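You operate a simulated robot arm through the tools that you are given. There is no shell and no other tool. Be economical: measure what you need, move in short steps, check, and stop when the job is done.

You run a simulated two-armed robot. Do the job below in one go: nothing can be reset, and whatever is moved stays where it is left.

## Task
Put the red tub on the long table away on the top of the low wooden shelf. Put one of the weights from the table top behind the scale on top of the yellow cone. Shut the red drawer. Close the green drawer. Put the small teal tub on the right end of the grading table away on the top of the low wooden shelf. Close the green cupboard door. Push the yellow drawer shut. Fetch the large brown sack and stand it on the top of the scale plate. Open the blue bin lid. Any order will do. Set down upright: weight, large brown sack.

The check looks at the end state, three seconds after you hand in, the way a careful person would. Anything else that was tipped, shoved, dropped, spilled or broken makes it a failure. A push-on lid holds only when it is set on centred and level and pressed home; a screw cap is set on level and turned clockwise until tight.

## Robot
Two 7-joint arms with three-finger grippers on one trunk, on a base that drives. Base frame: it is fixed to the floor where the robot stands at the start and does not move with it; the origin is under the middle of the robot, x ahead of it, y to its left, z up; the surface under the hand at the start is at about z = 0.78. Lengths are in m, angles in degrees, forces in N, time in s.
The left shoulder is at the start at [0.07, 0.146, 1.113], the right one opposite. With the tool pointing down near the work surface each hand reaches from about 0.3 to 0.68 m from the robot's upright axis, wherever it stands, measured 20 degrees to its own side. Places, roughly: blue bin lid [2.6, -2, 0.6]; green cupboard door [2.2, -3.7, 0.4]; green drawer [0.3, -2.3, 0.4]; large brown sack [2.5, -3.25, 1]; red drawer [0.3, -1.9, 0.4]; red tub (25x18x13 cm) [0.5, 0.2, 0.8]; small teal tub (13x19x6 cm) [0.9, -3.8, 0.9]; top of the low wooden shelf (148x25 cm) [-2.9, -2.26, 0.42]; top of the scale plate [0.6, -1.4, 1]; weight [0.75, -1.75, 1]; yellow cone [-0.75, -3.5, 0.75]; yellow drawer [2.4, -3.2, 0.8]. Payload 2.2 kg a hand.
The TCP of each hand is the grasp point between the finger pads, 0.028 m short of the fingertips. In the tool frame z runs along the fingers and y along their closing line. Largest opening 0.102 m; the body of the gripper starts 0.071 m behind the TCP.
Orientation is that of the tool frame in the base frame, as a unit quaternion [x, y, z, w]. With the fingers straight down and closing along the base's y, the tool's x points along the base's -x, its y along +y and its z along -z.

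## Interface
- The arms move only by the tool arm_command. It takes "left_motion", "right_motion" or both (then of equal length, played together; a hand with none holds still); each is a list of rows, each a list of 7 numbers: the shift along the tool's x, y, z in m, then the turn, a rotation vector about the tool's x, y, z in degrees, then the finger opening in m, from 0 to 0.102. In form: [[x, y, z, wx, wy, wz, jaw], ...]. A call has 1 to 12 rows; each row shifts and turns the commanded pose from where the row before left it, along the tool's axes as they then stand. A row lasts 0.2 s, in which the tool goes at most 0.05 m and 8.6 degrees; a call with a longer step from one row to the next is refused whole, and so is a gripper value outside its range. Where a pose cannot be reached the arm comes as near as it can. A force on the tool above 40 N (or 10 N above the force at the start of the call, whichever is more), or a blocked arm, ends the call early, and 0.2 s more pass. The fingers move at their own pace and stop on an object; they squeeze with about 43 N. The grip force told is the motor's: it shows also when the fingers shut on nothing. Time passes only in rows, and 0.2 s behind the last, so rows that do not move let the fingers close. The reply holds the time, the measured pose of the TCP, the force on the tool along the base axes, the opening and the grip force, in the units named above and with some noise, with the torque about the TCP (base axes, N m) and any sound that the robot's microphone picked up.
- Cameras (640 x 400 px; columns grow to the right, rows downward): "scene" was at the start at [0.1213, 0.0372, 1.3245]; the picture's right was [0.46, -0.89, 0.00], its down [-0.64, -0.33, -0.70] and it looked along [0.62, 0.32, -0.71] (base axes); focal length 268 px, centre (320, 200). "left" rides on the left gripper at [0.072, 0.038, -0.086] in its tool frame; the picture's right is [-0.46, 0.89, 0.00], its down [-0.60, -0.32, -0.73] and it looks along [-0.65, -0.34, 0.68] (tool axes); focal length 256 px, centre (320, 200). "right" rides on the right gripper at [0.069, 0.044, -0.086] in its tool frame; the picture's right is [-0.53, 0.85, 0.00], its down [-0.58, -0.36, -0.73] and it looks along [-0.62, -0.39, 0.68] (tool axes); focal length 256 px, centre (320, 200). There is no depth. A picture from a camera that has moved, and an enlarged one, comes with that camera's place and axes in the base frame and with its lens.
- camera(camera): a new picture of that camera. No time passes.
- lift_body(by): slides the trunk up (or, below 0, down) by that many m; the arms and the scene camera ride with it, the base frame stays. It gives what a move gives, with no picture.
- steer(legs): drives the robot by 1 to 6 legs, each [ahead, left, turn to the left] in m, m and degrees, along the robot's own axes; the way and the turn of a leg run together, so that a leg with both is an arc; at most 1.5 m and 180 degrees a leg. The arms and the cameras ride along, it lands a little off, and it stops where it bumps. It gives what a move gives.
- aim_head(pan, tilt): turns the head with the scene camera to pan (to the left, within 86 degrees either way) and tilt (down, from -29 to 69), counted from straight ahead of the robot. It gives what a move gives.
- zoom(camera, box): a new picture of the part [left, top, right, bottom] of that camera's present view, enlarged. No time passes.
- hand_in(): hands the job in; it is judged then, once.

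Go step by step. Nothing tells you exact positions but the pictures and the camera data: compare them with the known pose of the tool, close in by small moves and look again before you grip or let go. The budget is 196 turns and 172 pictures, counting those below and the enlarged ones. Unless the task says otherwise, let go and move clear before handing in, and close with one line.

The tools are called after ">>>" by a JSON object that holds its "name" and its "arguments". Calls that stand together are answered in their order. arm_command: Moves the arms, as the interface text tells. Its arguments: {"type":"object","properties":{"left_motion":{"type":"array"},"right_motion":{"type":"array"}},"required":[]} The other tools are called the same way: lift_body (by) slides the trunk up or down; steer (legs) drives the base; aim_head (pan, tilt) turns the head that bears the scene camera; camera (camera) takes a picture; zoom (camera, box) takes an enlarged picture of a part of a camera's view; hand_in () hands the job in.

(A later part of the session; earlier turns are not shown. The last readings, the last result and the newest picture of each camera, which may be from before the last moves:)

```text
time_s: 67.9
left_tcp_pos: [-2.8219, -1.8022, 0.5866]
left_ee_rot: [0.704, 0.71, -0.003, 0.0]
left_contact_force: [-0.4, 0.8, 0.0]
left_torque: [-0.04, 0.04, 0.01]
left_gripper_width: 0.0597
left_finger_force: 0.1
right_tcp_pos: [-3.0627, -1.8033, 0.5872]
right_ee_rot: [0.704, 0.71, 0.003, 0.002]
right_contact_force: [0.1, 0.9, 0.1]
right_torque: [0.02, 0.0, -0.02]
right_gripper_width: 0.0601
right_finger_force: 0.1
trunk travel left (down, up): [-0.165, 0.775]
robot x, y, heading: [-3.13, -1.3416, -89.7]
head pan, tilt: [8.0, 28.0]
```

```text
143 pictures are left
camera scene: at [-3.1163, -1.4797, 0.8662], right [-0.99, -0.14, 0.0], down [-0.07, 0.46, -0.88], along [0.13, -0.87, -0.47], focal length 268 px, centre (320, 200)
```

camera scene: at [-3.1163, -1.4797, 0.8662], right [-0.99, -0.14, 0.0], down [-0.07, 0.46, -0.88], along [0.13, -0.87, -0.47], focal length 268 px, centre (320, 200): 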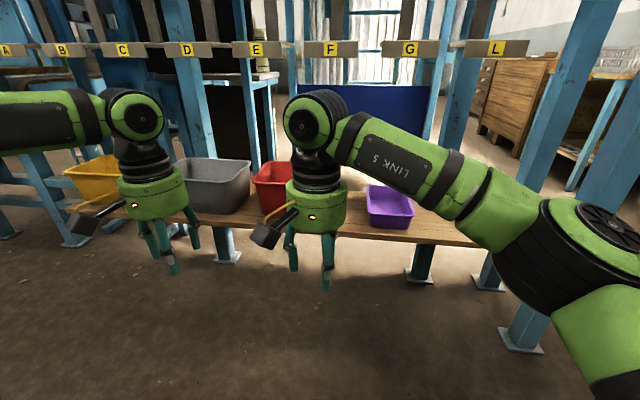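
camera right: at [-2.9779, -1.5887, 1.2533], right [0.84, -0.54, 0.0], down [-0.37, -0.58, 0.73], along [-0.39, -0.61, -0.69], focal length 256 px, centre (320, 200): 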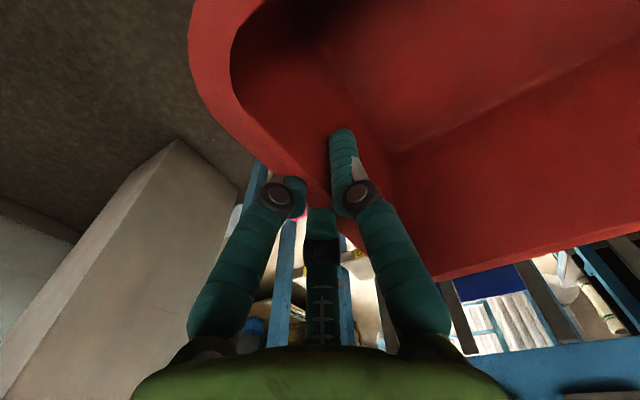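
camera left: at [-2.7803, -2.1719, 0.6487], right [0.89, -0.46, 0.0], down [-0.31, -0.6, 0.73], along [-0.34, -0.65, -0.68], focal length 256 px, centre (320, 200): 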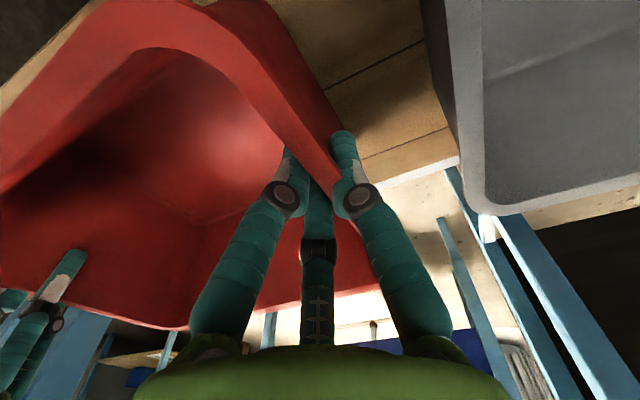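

The red tub is placed. Next are the drawers on the −x side of the grading table, so I'll raise a bit, turn to heading 0, drive toward them and look.

>>> {"name": "lift_body", "arguments": {"by": 0.3}}

>>> {"name": "steer", "arguments": {"legs": [[0, 0, 90], [1.5, -0.1, 0]]}}

>>> {"name": "aim_head", "arguments": {"pan": -10, "tilt": 20}}

>>> {"name": "camera", "arguments": {"camera": "scene"}}

```text
time_s: 70.9
left_tcp_pos: [-2.8217, -1.7999, 0.8879]
left_ee_rot: [0.704, 0.71, -0.002, -0.001]
left_contact_force: [0.3, 0.5, 0.5]
left_torque: [-0.01, -0.01, 0.0]
left_gripper_width: 0.0601
left_finger_force: 0.0
right_tcp_pos: [-3.0638, -1.8026, 0.8878]
right_ee_rot: [0.705, 0.709, 0.004, 0.002]
right_contact_force: [0.7, 0.7, -0.6]
right_torque: [0.03, -0.01, 0.0]
right_gripper_width: 0.0602
right_finger_force: 0.0
trunk travel left (down, up): [-0.465, 0.475]
robot x, y, heading: [-3.1288, -1.34, -89.7]
head pan, tilt: [8.0, 28.0]
```

```text
refused: leg 2 is longer than a leg can be; nothing moved
```

```text
time_s: 71.7
left_tcp_pos: [-2.8209, -1.8006, 0.8864]
left_ee_rot: [0.704, 0.711, -0.003, -0.001]
left_contact_force: [-0.4, 0.0, 0.0]
left_torque: [0.02, -0.01, -0.01]
left_gripper_width: 0.0601
left_finger_force: 0.0
right_tcp_pos: [-3.0641, -1.8028, 0.8881]
right_ee_rot: [0.705, 0.709, 0.003, 0.001]
right_contact_force: [0.9, 0.5, -0.7]
right_torque: [0.01, -0.01, 0.02]
right_gripper_width: 0.06
right_finger_force: 0.0
trunk travel left (down, up): [-0.465, 0.475]
robot x, y, heading: [-3.1307, -1.3387, -89.7]
head pan, tilt: [-10.0, 20.0]
```

```text
142 pictures are left
camera scene: at [-3.1451, -1.4813, 1.179], right [-0.99, 0.17, 0.0], down [0.06, 0.34, -0.94], along [-0.16, -0.93, -0.34], focal length 268 px, centre (320, 200)
```

scene: 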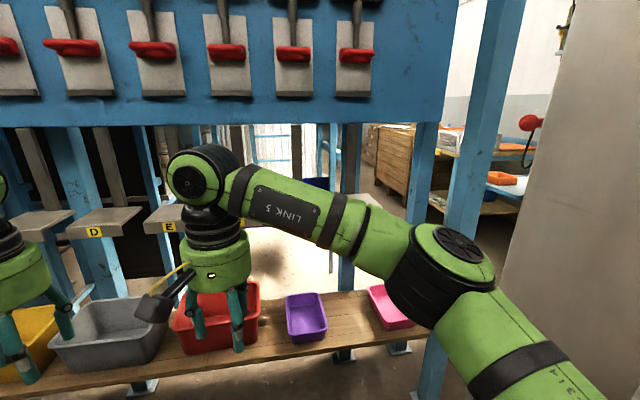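

>>> {"name": "steer", "arguments": {"legs": [[-0.1, 0, 0], [0, 0, 90], [1.45, -0.1, 0]]}}

>>> {"name": "camera", "arguments": {"camera": "scene"}}

```text
time_s: 83.5
left_tcp_pos: [-1.2061, -1.0714, 0.8876]
left_ee_rot: [0.011, 1.0, -0.003, 0.002]
left_contact_force: [0.0, -0.2, -0.2]
left_torque: [0.02, 0.0, -0.02]
left_gripper_width: 0.06
left_finger_force: 0.1
right_tcp_pos: [-1.2116, -1.3144, 0.8881]
right_ee_rot: [0.011, 1.0, 0.003, -0.001]
right_contact_force: [-0.7, -0.3, 0.1]
right_torque: [0.02, -0.01, -0.01]
right_gripper_width: 0.0601
right_finger_force: 0.1
trunk travel left (down, up): [-0.465, 0.475]
robot x, y, heading: [-1.6742, -1.3649, -1.3]
head pan, tilt: [-10.0, 20.0]
```

```text
141 pictures are left
camera scene: at [-1.5352, -1.386, 1.179], right [-0.2, -0.98, 0.0], down [-0.34, 0.07, -0.94], along [0.92, -0.19, -0.34], focal length 268 px, centre (320, 200)
```

scene: 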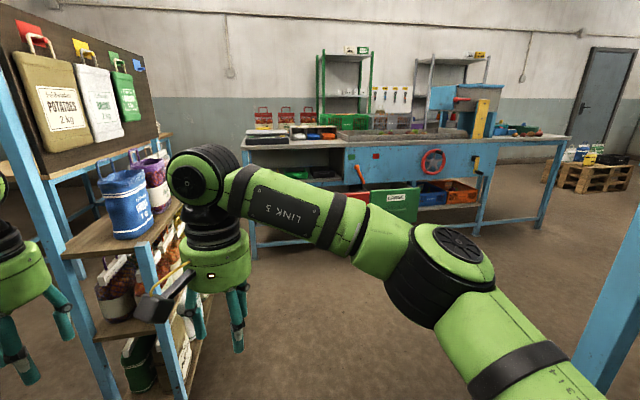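

I'm past the rack. I'll shift right, away from it, then drive up to the drawers.

>>> {"name": "steer", "arguments": {"legs": [[0, -0.4, 1.3], [0.85, 0, 0]]}}

>>> {"name": "aim_head", "arguments": {"pan": -12, "tilt": 42}}

>>> {"name": "camera", "arguments": {"camera": "scene"}}

```text
time_s: 90.1
left_tcp_pos: [-0.375, -1.4777, 0.8864]
left_ee_rot: [0.006, 1.0, -0.003, 0.002]
left_contact_force: [-0.1, 0.6, -0.3]
left_torque: [-0.01, -0.01, 0.02]
left_gripper_width: 0.0601
left_finger_force: 0.0
right_tcp_pos: [-0.3782, -1.72, 0.8887]
right_ee_rot: [0.005, 1.0, 0.004, -0.001]
right_contact_force: [-0.7, -0.1, 0.1]
right_torque: [-0.03, 0.0, 0.0]
right_gripper_width: 0.0599
right_finger_force: 0.1
trunk travel left (down, up): [-0.465, 0.475]
robot x, y, heading: [-0.846, -1.7768, -0.8]
head pan, tilt: [-10.0, 20.0]
```

```text
time_s: 91.0
left_tcp_pos: [-0.3759, -1.4781, 0.8867]
left_ee_rot: [0.005, 1.0, -0.003, 0.003]
left_contact_force: [-0.1, 1.4, 0.0]
left_torque: [-0.02, 0.0, -0.01]
left_gripper_width: 0.0598
left_finger_force: 0.1
right_tcp_pos: [-0.3779, -1.72, 0.8881]
right_ee_rot: [0.006, 1.0, 0.004, 0.0]
right_contact_force: [-1.2, 0.2, 0.7]
right_torque: [0.0, -0.02, 0.0]
right_gripper_width: 0.0598
right_finger_force: 0.1
trunk travel left (down, up): [-0.465, 0.475]
robot x, y, heading: [-0.8405, -1.7733, -1.0]
head pan, tilt: [-12.0, 42.0]
```

```text
140 pictures are left
camera scene: at [-0.7114, -1.7953, 1.1447], right [-0.22, -0.97, 0.0], down [-0.65, 0.15, -0.74], along [0.72, -0.17, -0.67], focal length 268 px, centre (320, 200)
```

scene: 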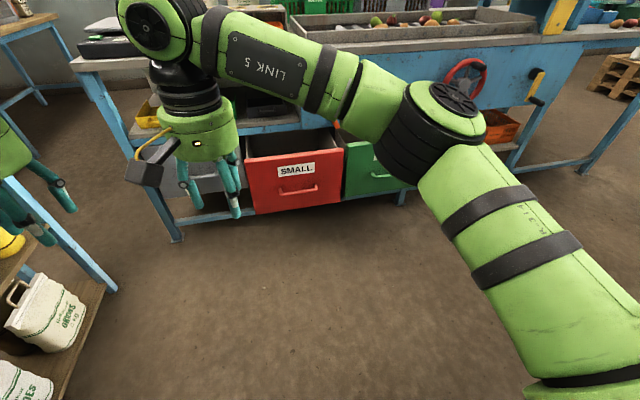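

The red drawer front is at x about 0.22, y −1.71 to −2.12, z 0.24–0.56. I'll tuck the left hand, lower the right hand and point it forward with fingers closed to push.

>>> {"name": "arm_command", "arguments": {"left_motion": [[0.03, 0, -0.03, 0, 0, 0, 0.03], [0.03, 0, -0.03, 0, 0, 0, 0.03], [0.03, 0, -0.03, 0, 0, 0, 0.03], [0.03, 0, -0.03, 0, 0, 0, 0.03], [0.02, 0, -0.02, 0, 0, 0, 0.03], [0, 0, 0, 0, 0, 0, 0.03], [0, 0, 0, 0, 0, 0, 0.03], [0, 0, 0, 0, 0, 0, 0.03]], "right_motion": [[0, -0.024, 0.036, 0, 0, 0, 0], [0, -0.024, 0.036, 0, 0, 0, 0], [0, -0.024, 0.036, 0, 0, 0, 0], [0, -0.024, 0.036, 0, 0, 0, 0], [0, -0.024, 0.036, 0, 0, 0, 0], [0, -0.024, 0.036, 0, 0, 0, 0], [0, -0.024, 0.036, 0, 0, 0, 0], [0, -0.024, 0.036, 0, 0, 0, 0]]}}

>>> {"name": "arm_command", "arguments": {"right_motion": [[0, 0, 0, 0, -8.5, 0, 0], [0, 0, 0, 0, -8.5, 0, 0], [0, 0, 0, 0, -8.5, 0, 0], [0, 0, 0, 0, -8.5, 0, 0], [0, 0, 0, 0, -8.5, 0, 0], [0, 0, 0, 0, -8.5, 0, 0], [0, 0, 0, 0, -8.5, 0, 0], [0, 0, 0, 0, -8.5, 0, 0], [0, 0, 0, 0, 0, 0, 0]]}}

>>> {"name": "camera", "arguments": {"camera": "scene"}}

```text
time_s: 92.8
left_tcp_pos: [-0.5154, -1.475, 1.0269]
left_ee_rot: [0.006, 1.0, -0.002, 0.001]
left_contact_force: [-0.5, -1.2, -0.2]
left_torque: [-0.01, -0.01, 0.04]
left_gripper_width: 0.0302
left_finger_force: 0.1
right_tcp_pos: [-0.3806, -1.9091, 0.5972]
right_ee_rot: [0.005, 1.0, 0.004, -0.001]
right_contact_force: [-0.2, -0.1, -0.5]
right_torque: [-0.03, 0.02, -0.03]
right_gripper_width: 0.002
right_finger_force: 31.3
trunk travel left (down, up): [-0.465, 0.475]
robot x, y, heading: [-0.8413, -1.7768, -0.9]
head pan, tilt: [-12.0, 42.0]
```

```text
time_s: 94.8
left_tcp_pos: [-0.5163, -1.4758, 1.0249]
left_ee_rot: [0.006, 1.0, -0.003, 0.002]
left_contact_force: [0.4, -0.9, 0.4]
left_torque: [-0.02, 0.0, -0.05]
left_gripper_width: 0.0302
left_finger_force: 0.0
right_tcp_pos: [-0.3795, -1.9101, 0.5981]
right_ee_rot: [0.006, 0.932, 0.001, 0.363]
right_contact_force: [-0.9, -0.1, -0.6]
right_torque: [0.03, -0.01, 0.01]
right_gripper_width: 0.0022
right_finger_force: 31.4
right hand out of reach, approached as far as the arm can: row 6, 7, 8
trunk travel left (down, up): [-0.465, 0.475]
robot x, y, heading: [-0.8413, -1.776, -0.9]
head pan, tilt: [-12.0, 42.0]
```

```text
139 pictures are left
camera scene: at [-0.7114, -1.7953, 1.1447], right [-0.22, -0.97, 0.0], down [-0.65, 0.15, -0.74], along [0.72, -0.17, -0.67], focal length 268 px, centre (320, 200)
```

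scene: 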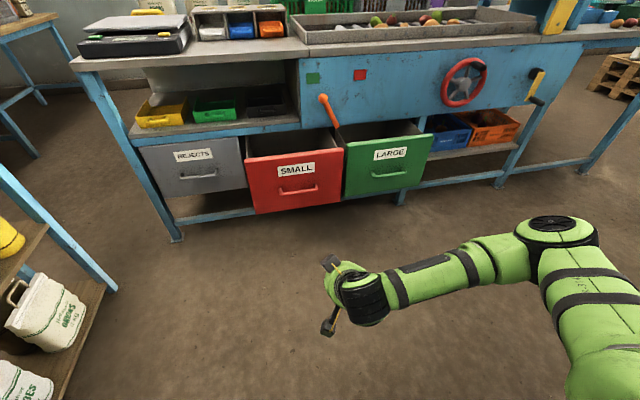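

I can see all three drawers clearly, and REJECTS (closed) shows the closed plane at x about 0.395. The arm couldn't tilt fully at this height, so I'll lower the trunk, raise the hand and finish pointing forward.

>>> {"name": "lift_body", "arguments": {"by": -0.25}}

>>> {"name": "arm_command", "arguments": {"right_motion": [[-0.025, 0, -0.027, 0, 0, 0, 0], [-0.025, 0, -0.027, 0, 0, 0, 0], [-0.025, 0, -0.027, 0, 0, 0, 0], [0, 0, 0, 0, -8.5, 0, 0], [0, 0, 0, 0, -8.5, 0, 0], [0, 0, 0, 0, -8.5, 0, 0], [0, 0, 0, 0, -8.5, 0, 0], [0, 0, 0, 0, -8.5, 0, 0], [0, 0, 0, 0, -4, 0, 0]]}}

```text
time_s: 97.3
left_tcp_pos: [-0.5156, -1.4746, 0.7764]
left_ee_rot: [0.006, 1.0, -0.002, 0.001]
left_contact_force: [-0.6, 0.8, -0.5]
left_torque: [0.0, 0.01, 0.02]
left_gripper_width: 0.0301
left_finger_force: 0.1
right_tcp_pos: [-0.3817, -1.9102, 0.3486]
right_ee_rot: [0.007, 0.932, 0.0, 0.362]
right_contact_force: [0.4, 1.2, -0.1]
right_torque: [0.0, -0.01, -0.05]
right_gripper_width: 0.0021
right_finger_force: 31.3
trunk travel left (down, up): [-0.215, 0.725]
robot x, y, heading: [-0.843, -1.7766, -0.9]
head pan, tilt: [-12.0, 42.0]
```

```text
time_s: 99.3
left_tcp_pos: [-0.5165, -1.4749, 0.7753]
left_ee_rot: [0.006, 1.0, -0.002, 0.002]
left_contact_force: [0.0, -0.4, 0.1]
left_torque: [0.0, -0.04, -0.03]
left_gripper_width: 0.03
left_finger_force: 0.1
right_tcp_pos: [-0.3667, -1.8406, 0.506]
right_ee_rot: [0.007, 0.715, -0.002, 0.7]
right_contact_force: [0.4, 0.2, 0.1]
right_torque: [-0.04, 0.01, 0.0]
right_gripper_width: 0.0023
right_finger_force: 31.1
right hand out of reach, approached as far as the arm can: row 6, 7, 8, 9
trunk travel left (down, up): [-0.215, 0.725]
robot x, y, heading: [-0.8445, -1.7768, -0.8]
head pan, tilt: [-12.0, 42.0]
```

The hand now points forward at z about 0.5. I'll drive up close to the drawer face.

>>> {"name": "steer", "arguments": {"legs": [[0.5, -0.04, 0.8]]}}

>>> {"name": "camera", "arguments": {"camera": "scene"}}

```text
time_s: 102.3
left_tcp_pos: [-0.0189, -1.5154, 0.7758]
left_ee_rot: [0.001, 1.0, -0.003, 0.002]
left_contact_force: [0.1, 0.3, 0.0]
left_torque: [0.01, -0.01, 0.0]
left_gripper_width: 0.0301
left_finger_force: 0.0
right_tcp_pos: [0.1343, -1.8782, 0.5058]
right_ee_rot: [0.003, 0.715, 0.001, 0.7]
right_contact_force: [-0.7, -0.2, 0.1]
right_torque: [0.02, 0.03, -0.01]
right_gripper_width: 0.002
right_finger_force: 31.8
trunk travel left (down, up): [-0.215, 0.725]
robot x, y, heading: [-0.3415, -1.8204, -0.0]
head pan, tilt: [-12.0, 42.0]
```

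```text
138 pictures are left
camera scene: at [-0.2109, -1.8382, 0.8946], right [-0.21, -0.98, 0.0], down [-0.65, 0.14, -0.74], along [0.73, -0.16, -0.67], focal length 268 px, centre (320, 200)
```

scene: 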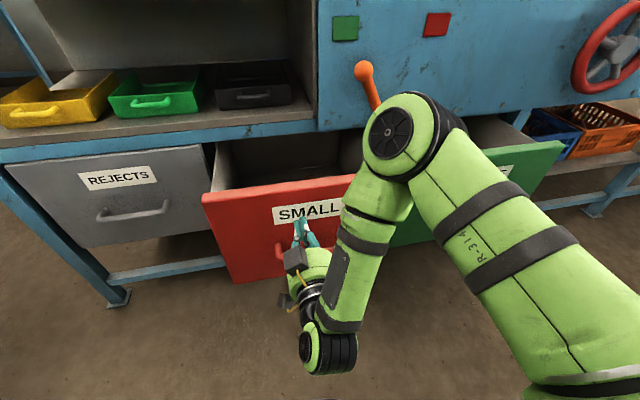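

The right elbow would hit the orange lever at (0.28, −2.03, 0.74). I'll back off and centre the robot at y of about −2.1, so the left hand can push red and the right hand green, with both elbows clear of the lever.

>>> {"name": "steer", "arguments": {"legs": [[-0.25, 0, 0], [0, -0.28, 0]]}}

>>> {"name": "arm_command", "arguments": {"left_motion": [[-0.0125, -0.013, 0.034, 0, 0, 0, 0.0], [-0.0125, -0.013, 0.034, 0, 0, 0, 0.0], [-0.0125, -0.013, 0.034, 0, 0, 0, 0.0], [-0.0125, -0.013, 0.034, 0, 0, 0, 0.0], [-0.0125, -0.013, 0.034, 0, 0, 0, 0.0], [-0.0125, -0.013, 0.034, 0, 0, 0, 0.0], [-0.0125, -0.013, 0.034, 0, 0, 0, 0.0], [-0.0125, -0.013, 0.025, 0, 0, 0, 0.0]], "right_motion": [[0, -0.03, 0, 0, 0, 0, 0.0], [0, -0.03, 0, 0, 0, 0, 0.0], [0, -0.03, 0, 0, 0, 0, 0.0], [0, -0.03, 0, 0, 0, 0, 0.0], [0, -0.03, 0, 0, 0, 0, 0.0], [0, 0, 0, 0, 0, 0, 0.0], [0, 0, 0, 0, 0, 0, 0.0], [0, 0, 0, 0, 0, 0, 0.0]]}}

>>> {"name": "arm_command", "arguments": {"left_motion": [[0, 0, 0, 0, -8.2, 0, 0], [0, 0, 0, 0, -8.2, 0, 0], [0, 0, 0, 0, -8.2, 0, 0], [0, 0, 0, 0, -8.2, 0, 0], [0, 0, 0, 0, -8.2, 0, 0], [0, 0, 0, 0, -8.2, 0, 0], [0, 0, 0, 0, -8.2, 0, 0], [0, 0, 0, 0, -8.2, 0, 0], [0, 0, 0, 0, -8.2, 0, 0], [0, 0, 0, 0, -8.2, 0, 0], [0, 0, 0, 0, -8.2, 0, 0], [0, 0, 0, 0, 0, 0, 0]]}}

>>> {"name": "camera", "arguments": {"camera": "scene"}}

```text
time_s: 105.7
left_tcp_pos: [-0.2696, -1.7956, 0.7758]
left_ee_rot: [-0.001, 1.0, -0.003, 0.002]
left_contact_force: [0.2, -0.1, 1.1]
left_torque: [0.0, -0.02, 0.0]
left_gripper_width: 0.0301
left_finger_force: 0.0
right_tcp_pos: [-0.1139, -2.1584, 0.5057]
right_ee_rot: [0.002, 0.715, 0.002, 0.699]
right_contact_force: [-1.1, 0.0, -0.4]
right_torque: [0.0, -0.01, 0.01]
right_gripper_width: 0.0022
right_finger_force: 31.2
trunk travel left (down, up): [-0.215, 0.725]
robot x, y, heading: [-0.5904, -2.1027, -0.1]
head pan, tilt: [-12.0, 42.0]
```

```text
time_s: 107.5
left_tcp_pos: [-0.1685, -1.9008, 0.5113]
left_ee_rot: [-0.003, 1.0, -0.003, 0.002]
left_contact_force: [0.2, -0.3, 0.0]
left_torque: [0.02, -0.01, 0.01]
left_gripper_width: 0.0023
left_finger_force: 31.6
right_tcp_pos: [-0.1321, -2.2012, 0.5653]
right_ee_rot: [0.003, 0.716, 0.002, 0.699]
right_contact_force: [-0.2, 0.3, 0.5]
right_torque: [0.01, -0.02, -0.01]
right_gripper_width: 0.0023
right_finger_force: 31.6
right hand out of reach, approached as far as the arm can: row 1, 2, 3, 4, 5
trunk travel left (down, up): [-0.215, 0.725]
robot x, y, heading: [-0.5878, -2.1032, -0.1]
head pan, tilt: [-12.0, 42.0]
```

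```text
time_s: 110.1
left_tcp_pos: [-0.103, -1.8882, 0.5295]
left_ee_rot: [-0.003, 0.704, -0.001, 0.71]
left_contact_force: [0.8, -0.3, -0.3]
left_torque: [-0.01, -0.02, -0.02]
left_gripper_width: 0.0021
left_finger_force: 31.8
left hand out of reach, approached as far as the arm can: row 5, 6, 7, 8, 10, 11
right_tcp_pos: [-0.1323, -2.1994, 0.5656]
right_ee_rot: [0.003, 0.715, 0.002, 0.699]
right_contact_force: [-0.2, -0.3, -0.2]
right_torque: [0.01, 0.05, -0.03]
right_gripper_width: 0.002
right_finger_force: 32.1
trunk travel left (down, up): [-0.215, 0.725]
robot x, y, heading: [-0.5878, -2.102, -0.1]
head pan, tilt: [-12.0, 42.0]
```

```text
137 pictures are left
camera scene: at [-0.46, -2.1187, 0.8947], right [-0.21, -0.98, 0.0], down [-0.65, 0.14, -0.74], along [0.73, -0.15, -0.67], focal length 268 px, centre (320, 200)
```

scene: 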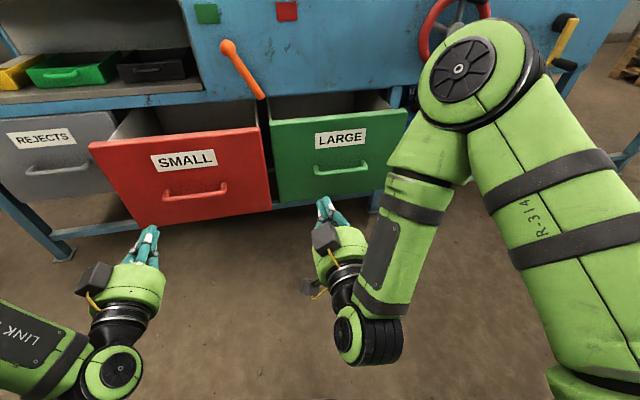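

The right elbow is high. I'll drop the trunk so shoulders and hands are level at z about 0.48, which brings the elbows down below the lever and tabletop.

>>> {"name": "lift_body", "arguments": {"by": -0.2}}

>>> {"name": "arm_command", "arguments": {"left_motion": [[-0.03, 0, 0, 0, 0, 0, 0], [-0.03, 0, 0, 0, 0, 0, 0], [-0.03, 0, 0, 0, 0, 0, 0], [-0.03, 0, 0, 0, 0, 0, 0], [-0.02, 0, 0, 0, 0, 0, 0], [0, 0, 0, 0, 0, 0, 0]], "right_motion": [[-0.03, -0.02, 0, 0, 0, 0, 0], [-0.03, -0.02, 0, 0, 0, 0, 0], [-0.03, -0.02, 0, 0, 0, 0, 0], [-0.02, -0.02, 0, 0, 0, 0, 0], [-0.02, -0.02, 0, 0, 0, 0, 0], [0, 0, 0, 0, 0, 0, 0]]}}

>>> {"name": "camera", "arguments": {"camera": "scene"}}

```text
time_s: 112.2
left_tcp_pos: [-0.1029, -1.8883, 0.3294]
left_ee_rot: [-0.003, 0.705, -0.001, 0.71]
left_contact_force: [0.2, -0.3, -0.1]
left_torque: [-0.02, 0.0, -0.04]
left_gripper_width: 0.0021
left_finger_force: 31.6
right_tcp_pos: [-0.1317, -2.2009, 0.365]
right_ee_rot: [0.003, 0.716, 0.001, 0.699]
right_contact_force: [-0.1, -0.9, -0.9]
right_torque: [0.03, -0.01, 0.0]
right_gripper_width: 0.002
right_finger_force: 31.3
trunk travel left (down, up): [-0.015, 0.925]
robot x, y, heading: [-0.5915, -2.1006, 0.2]
head pan, tilt: [-12.0, 42.0]
```

```text
time_s: 113.6
left_tcp_pos: [-0.0723, -1.8878, 0.4612]
left_ee_rot: [-0.003, 0.705, -0.001, 0.709]
left_contact_force: [0.1, -0.4, 0.5]
left_torque: [0.04, 0.01, -0.01]
left_gripper_width: 0.0019
left_finger_force: 31.5
left hand out of reach, approached as far as the arm can: row 2, 3, 4
right_tcp_pos: [-0.0792, -2.2563, 0.4951]
right_ee_rot: [0.004, 0.716, 0.0, 0.698]
right_contact_force: [-0.3, 0.3, 0.0]
right_torque: [-0.01, 0.03, -0.01]
right_gripper_width: 0.0024
right_finger_force: 31.2
right hand out of reach, approached as far as the arm can: row 1, 2, 3, 4, 5
trunk travel left (down, up): [-0.015, 0.925]
robot x, y, heading: [-0.5912, -2.102, 0.1]
head pan, tilt: [-12.0, 42.0]
```

```text
136 pictures are left
camera scene: at [-0.46, -2.1188, 0.6947], right [-0.21, -0.98, 0.0], down [-0.65, 0.14, -0.74], along [0.73, -0.15, -0.67], focal length 268 px, centre (320, 200)
```

scene: 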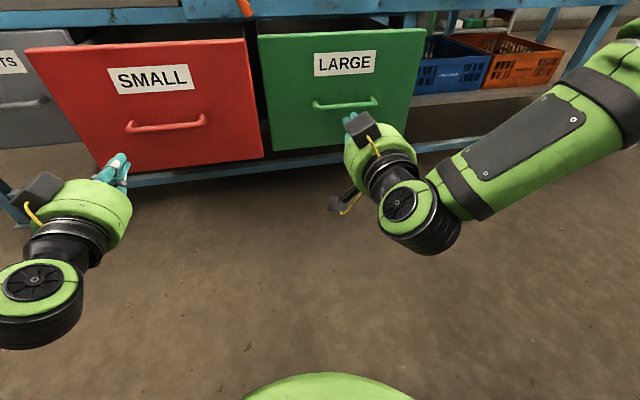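

Forearms are low and outboard. I'll drive forward to near contact.

>>> {"name": "steer", "arguments": {"legs": [[0.24, 0, 0]]}}

>>> {"name": "camera", "arguments": {"camera": "scene"}}

```text
time_s: 115.4
left_tcp_pos: [0.1654, -1.8867, 0.4605]
left_ee_rot: [-0.003, 0.705, 0.0, 0.709]
left_contact_force: [0.0, 0.2, -0.3]
left_torque: [-0.04, 0.0, -0.01]
left_gripper_width: 0.0019
left_finger_force: 31.2
right_tcp_pos: [0.1574, -2.2567, 0.4953]
right_ee_rot: [0.004, 0.716, 0.0, 0.698]
right_contact_force: [0.4, 0.2, 0.2]
right_torque: [-0.01, -0.02, 0.0]
right_gripper_width: 0.0021
right_finger_force: 31.2
trunk travel left (down, up): [-0.015, 0.925]
robot x, y, heading: [-0.3519, -2.1034, -0.1]
head pan, tilt: [-12.0, 42.0]
```

```text
135 pictures are left
camera scene: at [-0.2215, -2.1188, 0.6947], right [-0.21, -0.98, 0.0], down [-0.65, 0.14, -0.74], along [0.73, -0.15, -0.67], focal length 268 px, centre (320, 200)
```

scene: 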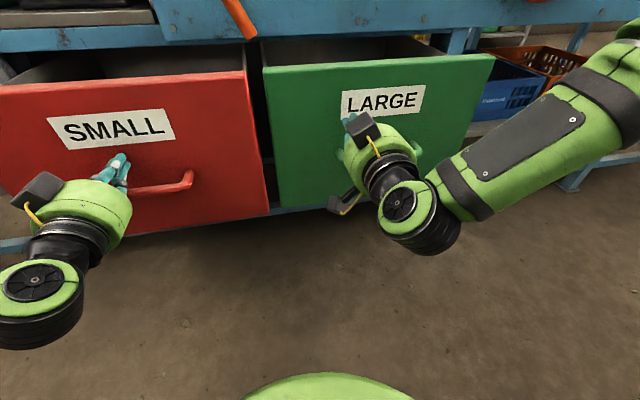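

The fingertips are just short of the faces, above the handles. I'll push by driving in small legs.

>>> {"name": "steer", "arguments": {"legs": [[0.08, 0, 0]]}}

>>> {"name": "camera", "arguments": {"camera": "scene"}}

```text
time_s: 116.5
left_tcp_pos: [0.2456, -1.8876, 0.4593]
left_ee_rot: [-0.003, 0.705, -0.001, 0.709]
left_contact_force: [-0.8, 0.8, 0.5]
left_torque: [0.0, -0.02, -0.02]
left_gripper_width: 0.0018
left_finger_force: 31.2
right_tcp_pos: [0.2371, -2.2572, 0.4957]
right_ee_rot: [0.004, 0.716, 0.0, 0.698]
right_contact_force: [0.2, 0.6, -0.5]
right_torque: [-0.03, 0.03, 0.01]
right_gripper_width: 0.0019
right_finger_force: 30.9
trunk travel left (down, up): [-0.015, 0.925]
robot x, y, heading: [-0.2759, -2.1013, 0.1]
head pan, tilt: [-12.0, 42.0]
```

```text
134 pictures are left
camera scene: at [-0.1419, -2.1189, 0.6946], right [-0.21, -0.98, 0.0], down [-0.65, 0.14, -0.74], along [0.73, -0.15, -0.67], focal length 268 px, centre (320, 200)
```

scene: 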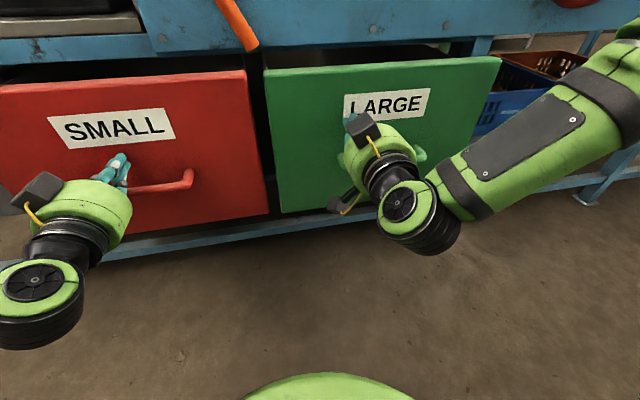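

Both drawers are sliding in, so I'll keep going.

>>> {"name": "steer", "arguments": {"legs": [[0.07, 0, 0]]}}

>>> {"name": "camera", "arguments": {"camera": "scene"}}

```text
time_s: 117.5
left_tcp_pos: [0.3152, -1.8872, 0.4596]
left_ee_rot: [-0.003, 0.705, 0.0, 0.709]
left_contact_force: [0.1, -0.7, -0.5]
left_torque: [0.01, 0.01, 0.01]
left_gripper_width: 0.0021
left_finger_force: 31.7
right_tcp_pos: [0.307, -2.2566, 0.495]
right_ee_rot: [0.005, 0.717, 0.0, 0.697]
right_contact_force: [0.1, 0.6, -0.6]
right_torque: [-0.02, 0.0, 0.0]
right_gripper_width: 0.0021
right_finger_force: 31.0
trunk travel left (down, up): [-0.015, 0.925]
robot x, y, heading: [-0.2033, -2.1013, 0.1]
head pan, tilt: [-12.0, 42.0]
```

```text
133 pictures are left
camera scene: at [-0.0727, -2.1189, 0.6946], right [-0.21, -0.98, 0.0], down [-0.65, 0.14, -0.74], along [0.73, -0.15, -0.67], focal length 268 px, centre (320, 200)
```

scene: 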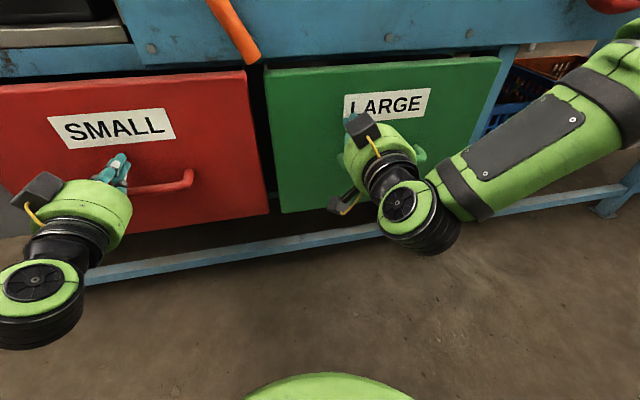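

>>> {"name": "steer", "arguments": {"legs": [[0.035, 0, 0]]}}

>>> {"name": "camera", "arguments": {"camera": "scene"}}

```text
time_s: 118.3
left_tcp_pos: [0.3501, -1.8882, 0.4598]
left_ee_rot: [-0.002, 0.705, -0.001, 0.709]
left_contact_force: [0.2, 0.0, 0.1]
left_torque: [-0.01, 0.02, 0.01]
left_gripper_width: 0.0023
left_finger_force: 31.5
right_tcp_pos: [0.3407, -2.2566, 0.4945]
right_ee_rot: [0.004, 0.717, 0.0, 0.698]
right_contact_force: [0.4, 0.5, 0.9]
right_torque: [-0.01, 0.01, 0.02]
right_gripper_width: 0.0019
right_finger_force: 31.4
trunk travel left (down, up): [-0.015, 0.925]
robot x, y, heading: [-0.1702, -2.1017, -0.0]
head pan, tilt: [-12.0, 42.0]
```

```text
132 pictures are left
camera scene: at [-0.0382, -2.1189, 0.6946], right [-0.21, -0.98, 0.0], down [-0.65, 0.14, -0.74], along [0.73, -0.15, -0.67], focal length 268 px, centre (320, 200)
```

scene: 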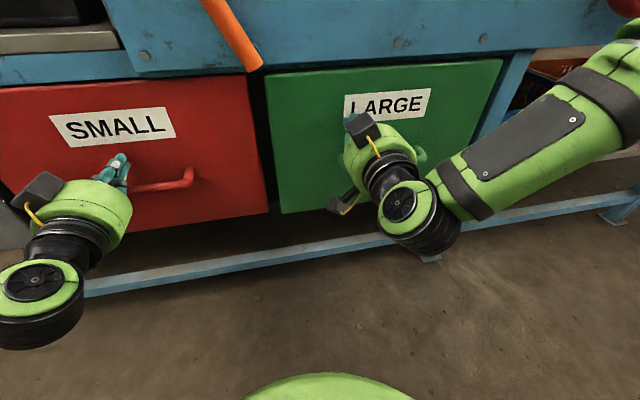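

>>> {"name": "steer", "arguments": {"legs": [[0.02, 0, 0]]}}

>>> {"name": "steer", "arguments": {"legs": [[0.015, 0, 0]]}}

>>> {"name": "camera", "arguments": {"camera": "scene"}}

```text
time_s: 119.2
left_tcp_pos: [0.3601, -1.889, 0.4606]
left_ee_rot: [-0.003, 0.705, -0.001, 0.709]
left_contact_force: [-5.4, 1.2, 1.9]
left_torque: [-0.01, 0.0, 0.01]
left_gripper_width: 0.0022
left_finger_force: 31.2
right_tcp_pos: [0.3541, -2.2571, 0.495]
right_ee_rot: [0.005, 0.716, 0.0, 0.698]
right_contact_force: [-0.7, -0.2, -0.4]
right_torque: [0.0, 0.03, 0.03]
right_gripper_width: 0.0018
right_finger_force: 31.0
trunk travel left (down, up): [-0.015, 0.925]
robot x, y, heading: [-0.1582, -2.1021, 0.1]
head pan, tilt: [-12.0, 42.0]
stopped in leg 1: the force on the tool passed its limit at 64 N (the readings are from after the stop); the commanded pose is now the measured one
```

```text
time_s: 119.9
left_tcp_pos: [0.3595, -1.8877, 0.4608]
left_ee_rot: [-0.003, 0.706, -0.003, 0.709]
left_contact_force: [-8.3, 0.0, 2.8]
left_torque: [0.0, 0.03, 0.01]
left_gripper_width: 0.0022
left_finger_force: 31.9
right_tcp_pos: [0.3568, -2.2551, 0.4954]
right_ee_rot: [0.004, 0.716, 0.001, 0.698]
right_contact_force: [0.0, 1.1, 0.9]
right_torque: [0.01, -0.03, -0.01]
right_gripper_width: 0.0023
right_finger_force: 31.4
trunk travel left (down, up): [-0.015, 0.925]
robot x, y, heading: [-0.1536, -2.1031, 0.2]
head pan, tilt: [-12.0, 42.0]
stopped in leg 1: the force on the tool passed its limit at 64 N (the readings are from after the stop); the commanded pose is now the measured one
```

```text
131 pictures are left
camera scene: at [-0.0222, -2.1184, 0.6947], right [-0.21, -0.98, 0.0], down [-0.65, 0.14, -0.74], along [0.73, -0.15, -0.67], focal length 268 px, centre (320, 200)
```

scene: 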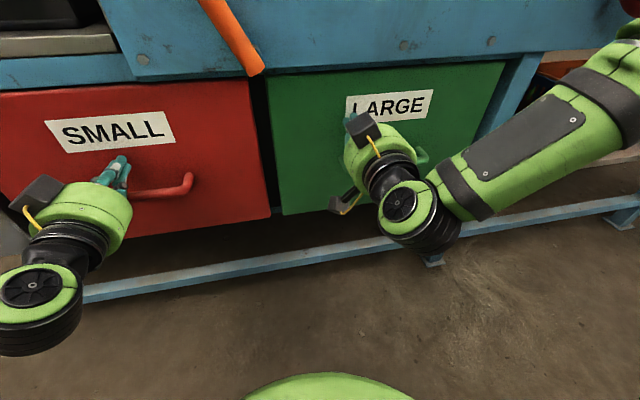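

Red has hit its stop. I'll nudge green home with the right arm alone.

>>> {"name": "arm_command", "arguments": {"right_motion": [[0, 0, 0.005, 0, 0, 0, 0], [0, 0, 0.005, 0, 0, 0, 0], [0, 0, 0.005, 0, 0, 0, 0], [0, 0, 0.005, 0, 0, 0, 0], [0, 0, 0.005, 0, 0, 0, 0], [0, 0, 0.005, 0, 0, 0, 0]]}}

>>> {"name": "steer", "arguments": {"legs": [[-0.35, 0, 0]]}}

>>> {"name": "lift_body", "arguments": {"by": 0.4}}

>>> {"name": "camera", "arguments": {"camera": "scene"}}

```text
time_s: 120.4
left_tcp_pos: [0.3586, -1.8885, 0.4603]
left_ee_rot: [-0.002, 0.706, -0.002, 0.708]
left_contact_force: [-0.1, 0.0, 0.5]
left_torque: [0.01, -0.02, 0.0]
left_gripper_width: 0.0016
left_finger_force: 31.1
right_tcp_pos: [0.359, -2.2564, 0.4958]
right_ee_rot: [0.004, 0.717, 0.001, 0.698]
right_contact_force: [-14.1, -2.4, 3.8]
right_torque: [0.02, -0.27, -0.17]
right_gripper_width: 0.0024
right_finger_force: 30.8
trunk travel left (down, up): [-0.015, 0.925]
robot x, y, heading: [-0.1551, -2.1019, 0.2]
head pan, tilt: [-12.0, 42.0]
stopped in row 2 (right hand): the force on the tool passed its limit at 48 N (the readings are from after the stop); the commanded pose is now the measured one
```

```text
time_s: 122.7
left_tcp_pos: [0.0115, -1.8894, 0.4587]
left_ee_rot: [-0.002, 0.707, -0.003, 0.707]
left_contact_force: [0.8, 0.5, -0.4]
left_torque: [0.03, 0.01, 0.01]
left_gripper_width: 0.0021
left_finger_force: 31.4
right_tcp_pos: [0.0118, -2.2562, 0.4933]
right_ee_rot: [0.004, 0.718, 0.0, 0.696]
right_contact_force: [-0.5, -0.7, -0.1]
right_torque: [0.01, 0.01, -0.01]
right_gripper_width: 0.0021
right_finger_force: 31.4
trunk travel left (down, up): [-0.015, 0.925]
robot x, y, heading: [-0.5008, -2.1025, -0.2]
head pan, tilt: [-12.0, 42.0]
```

```text
time_s: 126.5
left_tcp_pos: [0.0113, -1.888, 0.8582]
left_ee_rot: [-0.002, 0.707, -0.002, 0.707]
left_contact_force: [-0.6, 0.0, 0.6]
left_torque: [0.02, -0.01, 0.02]
left_gripper_width: 0.0022
left_finger_force: 31.2
right_tcp_pos: [0.0122, -2.2563, 0.8931]
right_ee_rot: [0.004, 0.718, 0.001, 0.696]
right_contact_force: [0.2, 0.2, 0.6]
right_torque: [-0.01, -0.01, -0.02]
right_gripper_width: 0.002
right_finger_force: 31.3
trunk travel left (down, up): [-0.415, 0.525]
robot x, y, heading: [-0.5037, -2.0996, -0.0]
head pan, tilt: [-12.0, 42.0]
```

```text
130 pictures are left
camera scene: at [-0.3708, -2.1189, 1.0946], right [-0.21, -0.98, 0.0], down [-0.65, 0.14, -0.74], along [0.73, -0.15, -0.67], focal length 268 px, centre (320, 200)
```

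scene: 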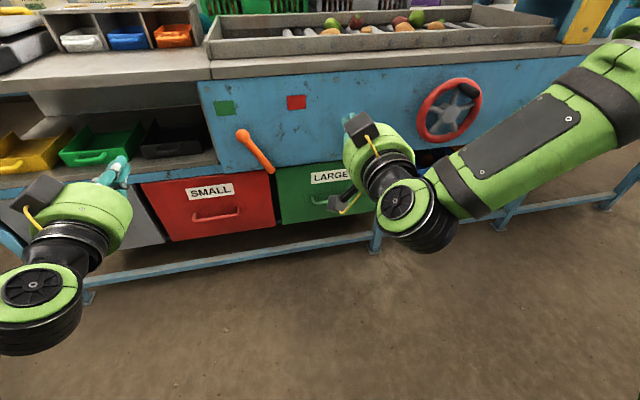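

Both drawers are shut. I'll turn the hands back down, raise the trunk and look at the scale and weights.

>>> {"name": "arm_command", "arguments": {"left_motion": [[0, 0, -0.02, 0, 8.2, 0, 0.05], [0, 0, -0.02, 0, 8.2, 0, 0.05], [0, 0, -0.02, 0, 8.2, 0, 0.05], [0, 0, -0.02, 0, 8.2, 0, 0.05], [0, 0, 0, 0, 8.2, 0, 0.05], [0, 0, 0, 0, 8.2, 0, 0.05], [0, 0, 0, 0, 8.2, 0, 0.05], [0, 0, 0, 0, 8.2, 0, 0.05], [0, 0, 0, 0, 8.2, 0, 0.05], [0, 0, 0, 0, 8.2, 0, 0.05], [0, 0, 0, 0, 8.0, 0, 0.05], [0, 0, 0, 0, 0, 0, 0.05]], "right_motion": [[0, 0, -0.02, 0, 8.1, 0, 0.05], [0, 0, -0.02, 0, 8.1, 0, 0.05], [0, 0, -0.02, 0, 8.1, 0, 0.05], [0, 0, -0.02, 0, 8.1, 0, 0.05], [0, 0, 0, 0, 8.1, 0, 0.05], [0, 0, 0, 0, 8.1, 0, 0.05], [0, 0, 0, 0, 8.1, 0, 0.05], [0, 0, 0, 0, 8.1, 0, 0.05], [0, 0, 0, 0, 8.1, 0, 0.05], [0, 0, 0, 0, 8.1, 0, 0.05], [0, 0, 0, 0, 7.4, 0, 0.05], [0, 0, 0, 0, 0, 0, 0.05]]}}

>>> {"name": "lift_body", "arguments": {"by": 0.4}}

>>> {"name": "aim_head", "arguments": {"pan": 15, "tilt": 32}}

>>> {"name": "camera", "arguments": {"camera": "scene"}}

```text
time_s: 129.1
left_tcp_pos: [-0.0345, -1.8878, 0.879]
left_ee_rot: [0.0, 1.0, -0.004, -0.001]
left_contact_force: [-1.1, 0.3, 0.6]
left_torque: [0.01, -0.02, -0.04]
left_gripper_width: 0.0501
left_finger_force: 0.0
left hand out of reach, approached as far as the arm can: row 1, 2
right_tcp_pos: [-0.0578, -2.2538, 0.9146]
right_ee_rot: [0.002, 1.0, 0.003, -0.003]
right_contact_force: [0.0, 0.0, -0.3]
right_torque: [0.01, 0.01, 0.0]
right_gripper_width: 0.0499
right_finger_force: 0.0
right hand out of reach, approached as far as the arm can: row 1
trunk travel left (down, up): [-0.415, 0.525]
robot x, y, heading: [-0.4992, -2.1021, -0.0]
head pan, tilt: [-12.0, 42.0]
```

```text
time_s: 132.9
left_tcp_pos: [-0.0339, -1.8878, 1.2771]
left_ee_rot: [0.0, 1.0, -0.004, 0.0]
left_contact_force: [0.5, -0.9, 0.3]
left_torque: [0.0, -0.01, -0.01]
left_gripper_width: 0.05
left_finger_force: 0.1
right_tcp_pos: [-0.0586, -2.2546, 1.3134]
right_ee_rot: [0.002, 1.0, 0.003, -0.002]
right_contact_force: [-0.1, -0.4, 0.7]
right_torque: [-0.01, -0.02, 0.0]
right_gripper_width: 0.05
right_finger_force: 0.1
trunk travel left (down, up): [-0.815, 0.125]
robot x, y, heading: [-0.5045, -2.1017, 0.2]
head pan, tilt: [-12.0, 42.0]
```

```text
time_s: 133.8
left_tcp_pos: [-0.0341, -1.8889, 1.2796]
left_ee_rot: [0.001, 1.0, -0.004, 0.0]
left_contact_force: [-0.2, 0.9, -0.4]
left_torque: [0.03, 0.0, -0.02]
left_gripper_width: 0.0498
left_finger_force: 0.0
right_tcp_pos: [-0.0577, -2.2536, 1.315]
right_ee_rot: [0.003, 1.0, 0.002, -0.002]
right_contact_force: [0.4, -1.1, -0.7]
right_torque: [0.06, 0.02, 0.0]
right_gripper_width: 0.0501
right_finger_force: 0.0
trunk travel left (down, up): [-0.815, 0.125]
robot x, y, heading: [-0.4976, -2.1023, 0.1]
head pan, tilt: [15.0, 32.0]
```

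```text
129 pictures are left
camera scene: at [-0.3661, -2.0785, 1.5098], right [0.26, -0.97, 0.0], down [-0.51, -0.14, -0.85], along [0.82, 0.22, -0.53], focal length 268 px, centre (320, 200)
```

scene: 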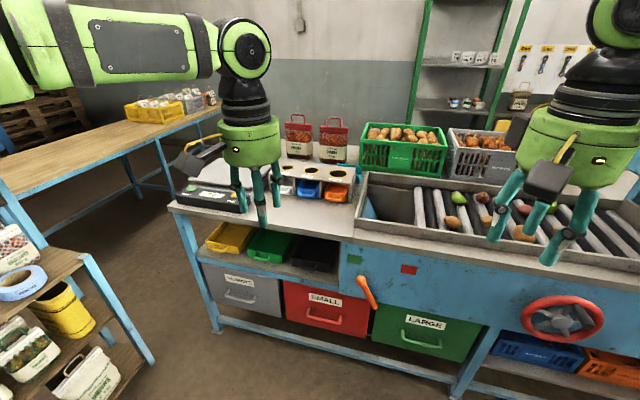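

>>> {"name": "steer", "arguments": {"legs": [[0.15, 0.4, 0]]}}

>>> {"name": "aim_head", "arguments": {"pan": -3, "tilt": 32}}

>>> {"name": "camera", "arguments": {"camera": "scene"}}

>>> {"name": "zoom", "arguments": {"camera": "scene", "box": [160, 80, 480, 280]}}

```text
time_s: 136.4
left_tcp_pos: [0.1155, -1.4976, 1.2791]
left_ee_rot: [0.001, 1.0, -0.003, 0.0]
left_contact_force: [-0.7, 0.3, -0.1]
left_torque: [0.05, -0.03, 0.0]
left_gripper_width: 0.0502
left_finger_force: 0.1
right_tcp_pos: [0.0924, -1.8631, 1.314]
right_ee_rot: [0.003, 1.0, 0.004, -0.001]
right_contact_force: [0.3, 0.8, -0.7]
right_torque: [0.05, 0.0, 0.01]
right_gripper_width: 0.05
right_finger_force: 0.0
trunk travel left (down, up): [-0.815, 0.125]
robot x, y, heading: [-0.3517, -1.7038, 0.4]
head pan, tilt: [15.0, 32.0]
```

```text
time_s: 137.2
left_tcp_pos: [0.1171, -1.4956, 1.278]
left_ee_rot: [0.0, 1.0, -0.003, 0.0]
left_contact_force: [-0.5, -0.6, 0.3]
left_torque: [0.0, 0.03, 0.0]
left_gripper_width: 0.05
left_finger_force: 0.1
right_tcp_pos: [0.0937, -1.859, 1.3143]
right_ee_rot: [0.003, 1.0, 0.003, -0.001]
right_contact_force: [0.2, -0.2, -0.8]
right_torque: [-0.02, -0.01, 0.03]
right_gripper_width: 0.05
right_finger_force: 0.0
trunk travel left (down, up): [-0.815, 0.125]
robot x, y, heading: [-0.3524, -1.7061, -0.3]
head pan, tilt: [-3.0, 32.0]
```

```text
128 pictures are left
camera scene: at [-0.2124, -1.7121, 1.5098], right [-0.05, -1.0, 0.0], down [-0.53, 0.03, -0.85], along [0.85, -0.04, -0.53], focal length 268 px, centre (320, 200)
```

scene: 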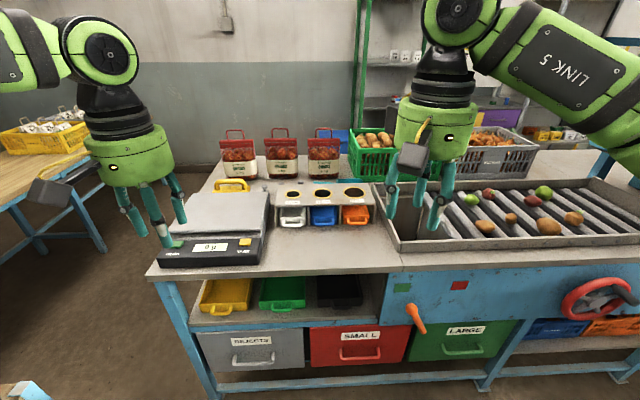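

```text
2.00 times, centred on (320, 180) of scene
camera zoom: at [-0.2124, -1.7121, 1.5098], right [-0.05, -1.0, 0.0], down [-0.53, 0.03, -0.85], along [0.85, -0.04, -0.53], focal length 537 px, centre (320, 240)
```

zoom: 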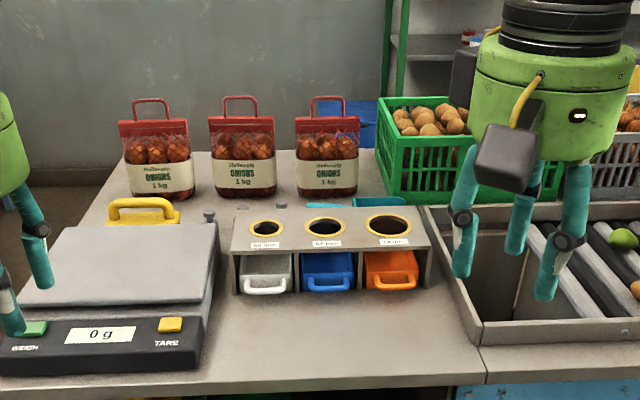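

>>> {"name": "zoom", "arguments": {"camera": "scene", "box": [230, 160, 360, 240]}}

```text
4.92 times, centred on (295, 200) of scene
camera zoom: at [-0.2124, -1.7121, 1.5098], right [-0.05, -1.0, 0.0], down [-0.53, 0.03, -0.85], along [0.85, -0.04, -0.53], focal length 1321 px, centre (443, 200)
```

zoom: 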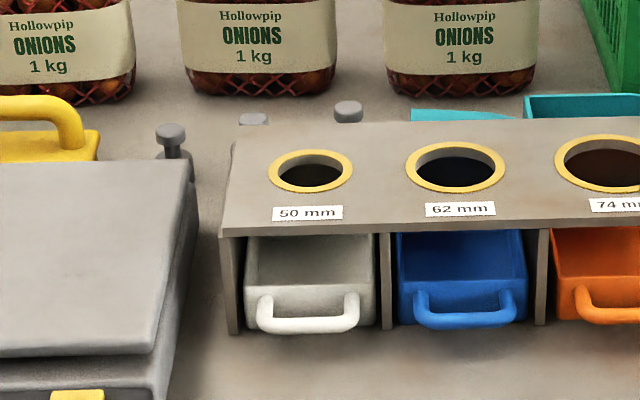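

The knobbed weights stand behind the sizing box at x about 0.78, y about −1.53, −1.60 and −1.68. I need to know how close the base can get, so I'll look down at it.

>>> {"name": "aim_head", "arguments": {"pan": 40, "tilt": 69}}

>>> {"name": "camera", "arguments": {"camera": "scene"}}

```text
time_s: 138.3
left_tcp_pos: [0.1161, -1.4961, 1.278]
left_ee_rot: [0.001, 1.0, -0.003, 0.0]
left_contact_force: [0.3, -0.1, -0.5]
left_torque: [-0.03, 0.0, 0.01]
left_gripper_width: 0.0501
left_finger_force: 0.0
right_tcp_pos: [0.0927, -1.8613, 1.3147]
right_ee_rot: [0.002, 1.0, 0.002, -0.002]
right_contact_force: [-0.1, 0.1, 0.0]
right_torque: [-0.02, 0.0, 0.0]
right_gripper_width: 0.0501
right_finger_force: 0.1
trunk travel left (down, up): [-0.815, 0.125]
robot x, y, heading: [-0.352, -1.7096, -0.2]
head pan, tilt: [40.0, 68.8]
```

```text
125 pictures are left
camera scene: at [-0.2591, -1.6724, 1.4615], right [0.64, -0.77, 0.0], down [-0.71, -0.6, -0.36], along [0.28, 0.23, -0.93], focal length 268 px, centre (320, 200)
```

scene: 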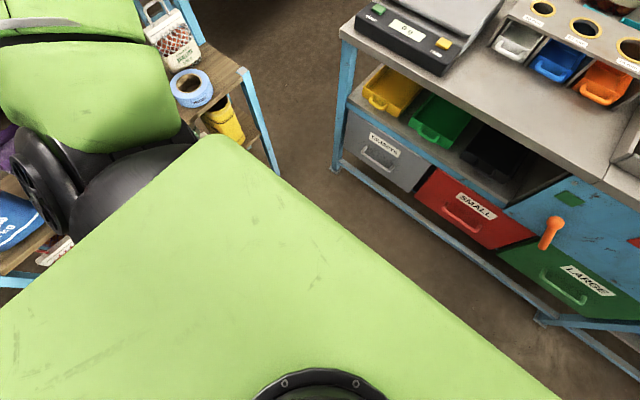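

The table front is clear below. I'll pitch the left hand forward about 55° for extra reach, lower the trunk a little and move closer.

>>> {"name": "arm_command", "arguments": {"left_motion": [[0, 0, 0, 0, -8, 0, 0.05], [0, 0, 0, 0, -8, 0, 0.05], [0, 0, 0, 0, -8, 0, 0.05], [0, 0, 0, 0, -8, 0, 0.05], [0, 0, 0, 0, -8, 0, 0.05], [0, 0, 0, 0, -8, 0, 0.05], [0, 0, 0, 0, -7, 0, 0.05], [0, 0, 0, 0, 0, 0, 0.05]], "right_motion": [[0.03, 0, 0, 0, 0, 0, 0.05], [0.03, 0, 0, 0, 0, 0, 0.05], [0.03, 0, 0, 0, 0, 0, 0.05], [0.03, 0, 0, 0, 0, 0, 0.05], [0, 0, 0, 0, 0, 0, 0.05], [0, 0, 0, 0, 0, 0, 0.05], [0, 0, 0, 0, 0, 0, 0.05], [0, 0, 0, 0, 0, 0, 0.05]]}}

>>> {"name": "steer", "arguments": {"legs": [[0.2, 0.02, 0.2]]}}

>>> {"name": "aim_head", "arguments": {"pan": 5, "tilt": 45}}

>>> {"name": "camera", "arguments": {"camera": "scene"}}

>>> {"name": "camera", "arguments": {"camera": "left"}}

```text
time_s: 140.1
left_tcp_pos: [0.1165, -1.4954, 1.2783]
left_ee_rot: [0.0, 0.887, -0.004, 0.461]
left_contact_force: [0.1, 0.8, 0.2]
left_torque: [0.0, 0.01, 0.0]
left_gripper_width: 0.0499
left_finger_force: 0.1
right_tcp_pos: [-0.0269, -1.8602, 1.3132]
right_ee_rot: [0.002, 1.0, 0.003, -0.002]
right_contact_force: [-0.2, 1.0, -0.5]
right_torque: [0.02, 0.01, 0.03]
right_gripper_width: 0.0499
right_finger_force: 0.1
trunk travel left (down, up): [-0.815, 0.125]
robot x, y, heading: [-0.3519, -1.7084, 0.1]
head pan, tilt: [40.0, 68.8]
```

```text
time_s: 141.7
left_tcp_pos: [0.3111, -1.4741, 1.2807]
left_ee_rot: [-0.003, 0.886, -0.002, 0.463]
left_contact_force: [-1.1, 0.3, 0.4]
left_torque: [-0.02, -0.02, -0.01]
left_gripper_width: 0.0498
left_finger_force: 0.0
right_tcp_pos: [0.1691, -1.8383, 1.3137]
right_ee_rot: [0.001, 1.0, 0.004, 0.0]
right_contact_force: [-0.1, 0.0, 0.1]
right_torque: [-0.02, -0.05, -0.01]
right_gripper_width: 0.05
right_finger_force: 0.0
trunk travel left (down, up): [-0.815, 0.125]
robot x, y, heading: [-0.1497, -1.6875, 0.2]
head pan, tilt: [40.0, 68.8]
```

```text
time_s: 142.8
left_tcp_pos: [0.3155, -1.4745, 1.2784]
left_ee_rot: [-0.003, 0.887, -0.002, 0.461]
left_contact_force: [0.8, 0.2, -0.5]
left_torque: [-0.03, -0.02, -0.02]
left_gripper_width: 0.0499
left_finger_force: 0.0
right_tcp_pos: [0.1737, -1.8384, 1.3119]
right_ee_rot: [0.001, 1.0, 0.003, -0.002]
right_contact_force: [-0.2, -0.1, -0.5]
right_torque: [-0.01, -0.05, 0.02]
right_gripper_width: 0.0501
right_finger_force: 0.1
trunk travel left (down, up): [-0.815, 0.125]
robot x, y, heading: [-0.1536, -1.6898, 0.1]
head pan, tilt: [5.0, 45.0]
```

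```text
124 pictures are left
camera scene: at [-0.0215, -1.6801, 1.4903], right [0.09, -1.0, 0.0], down [-0.7, -0.06, -0.71], along [0.7, 0.06, -0.71], focal length 268 px, centre (320, 200)
```

scene: 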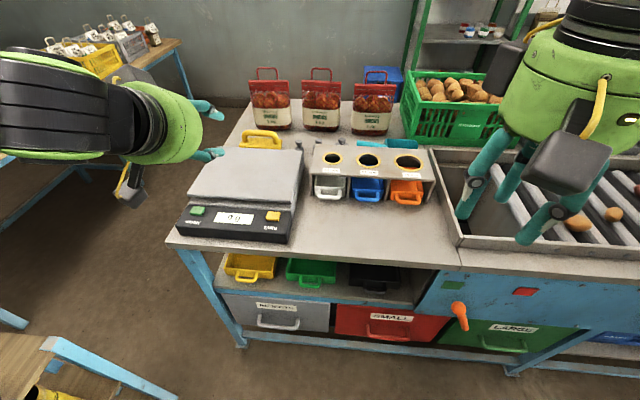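

```text
123 pictures are left
camera left: at [0.2037, -1.4359, 1.2685], right [0.26, 0.89, 0.38], down [-0.25, -0.31, 0.92], along [0.93, -0.34, 0.14], focal length 256 px, centre (320, 200)
```

left: 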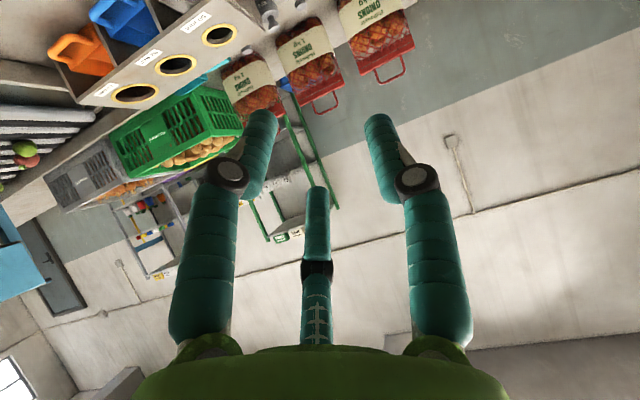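

>>> {"name": "zoom", "arguments": {"camera": "scene", "box": [270, 110, 400, 190]}}

```text
4.92 times, centred on (335, 150) of scene
camera zoom: at [-0.0215, -1.6801, 1.4903], right [0.09, -1.0, 0.0], down [-0.7, -0.06, -0.71], along [0.7, 0.06, -0.71], focal length 1321 px, centre (246, 446)
```

zoom: 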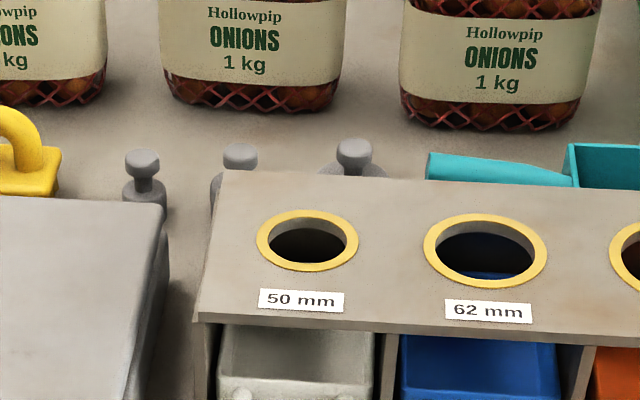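

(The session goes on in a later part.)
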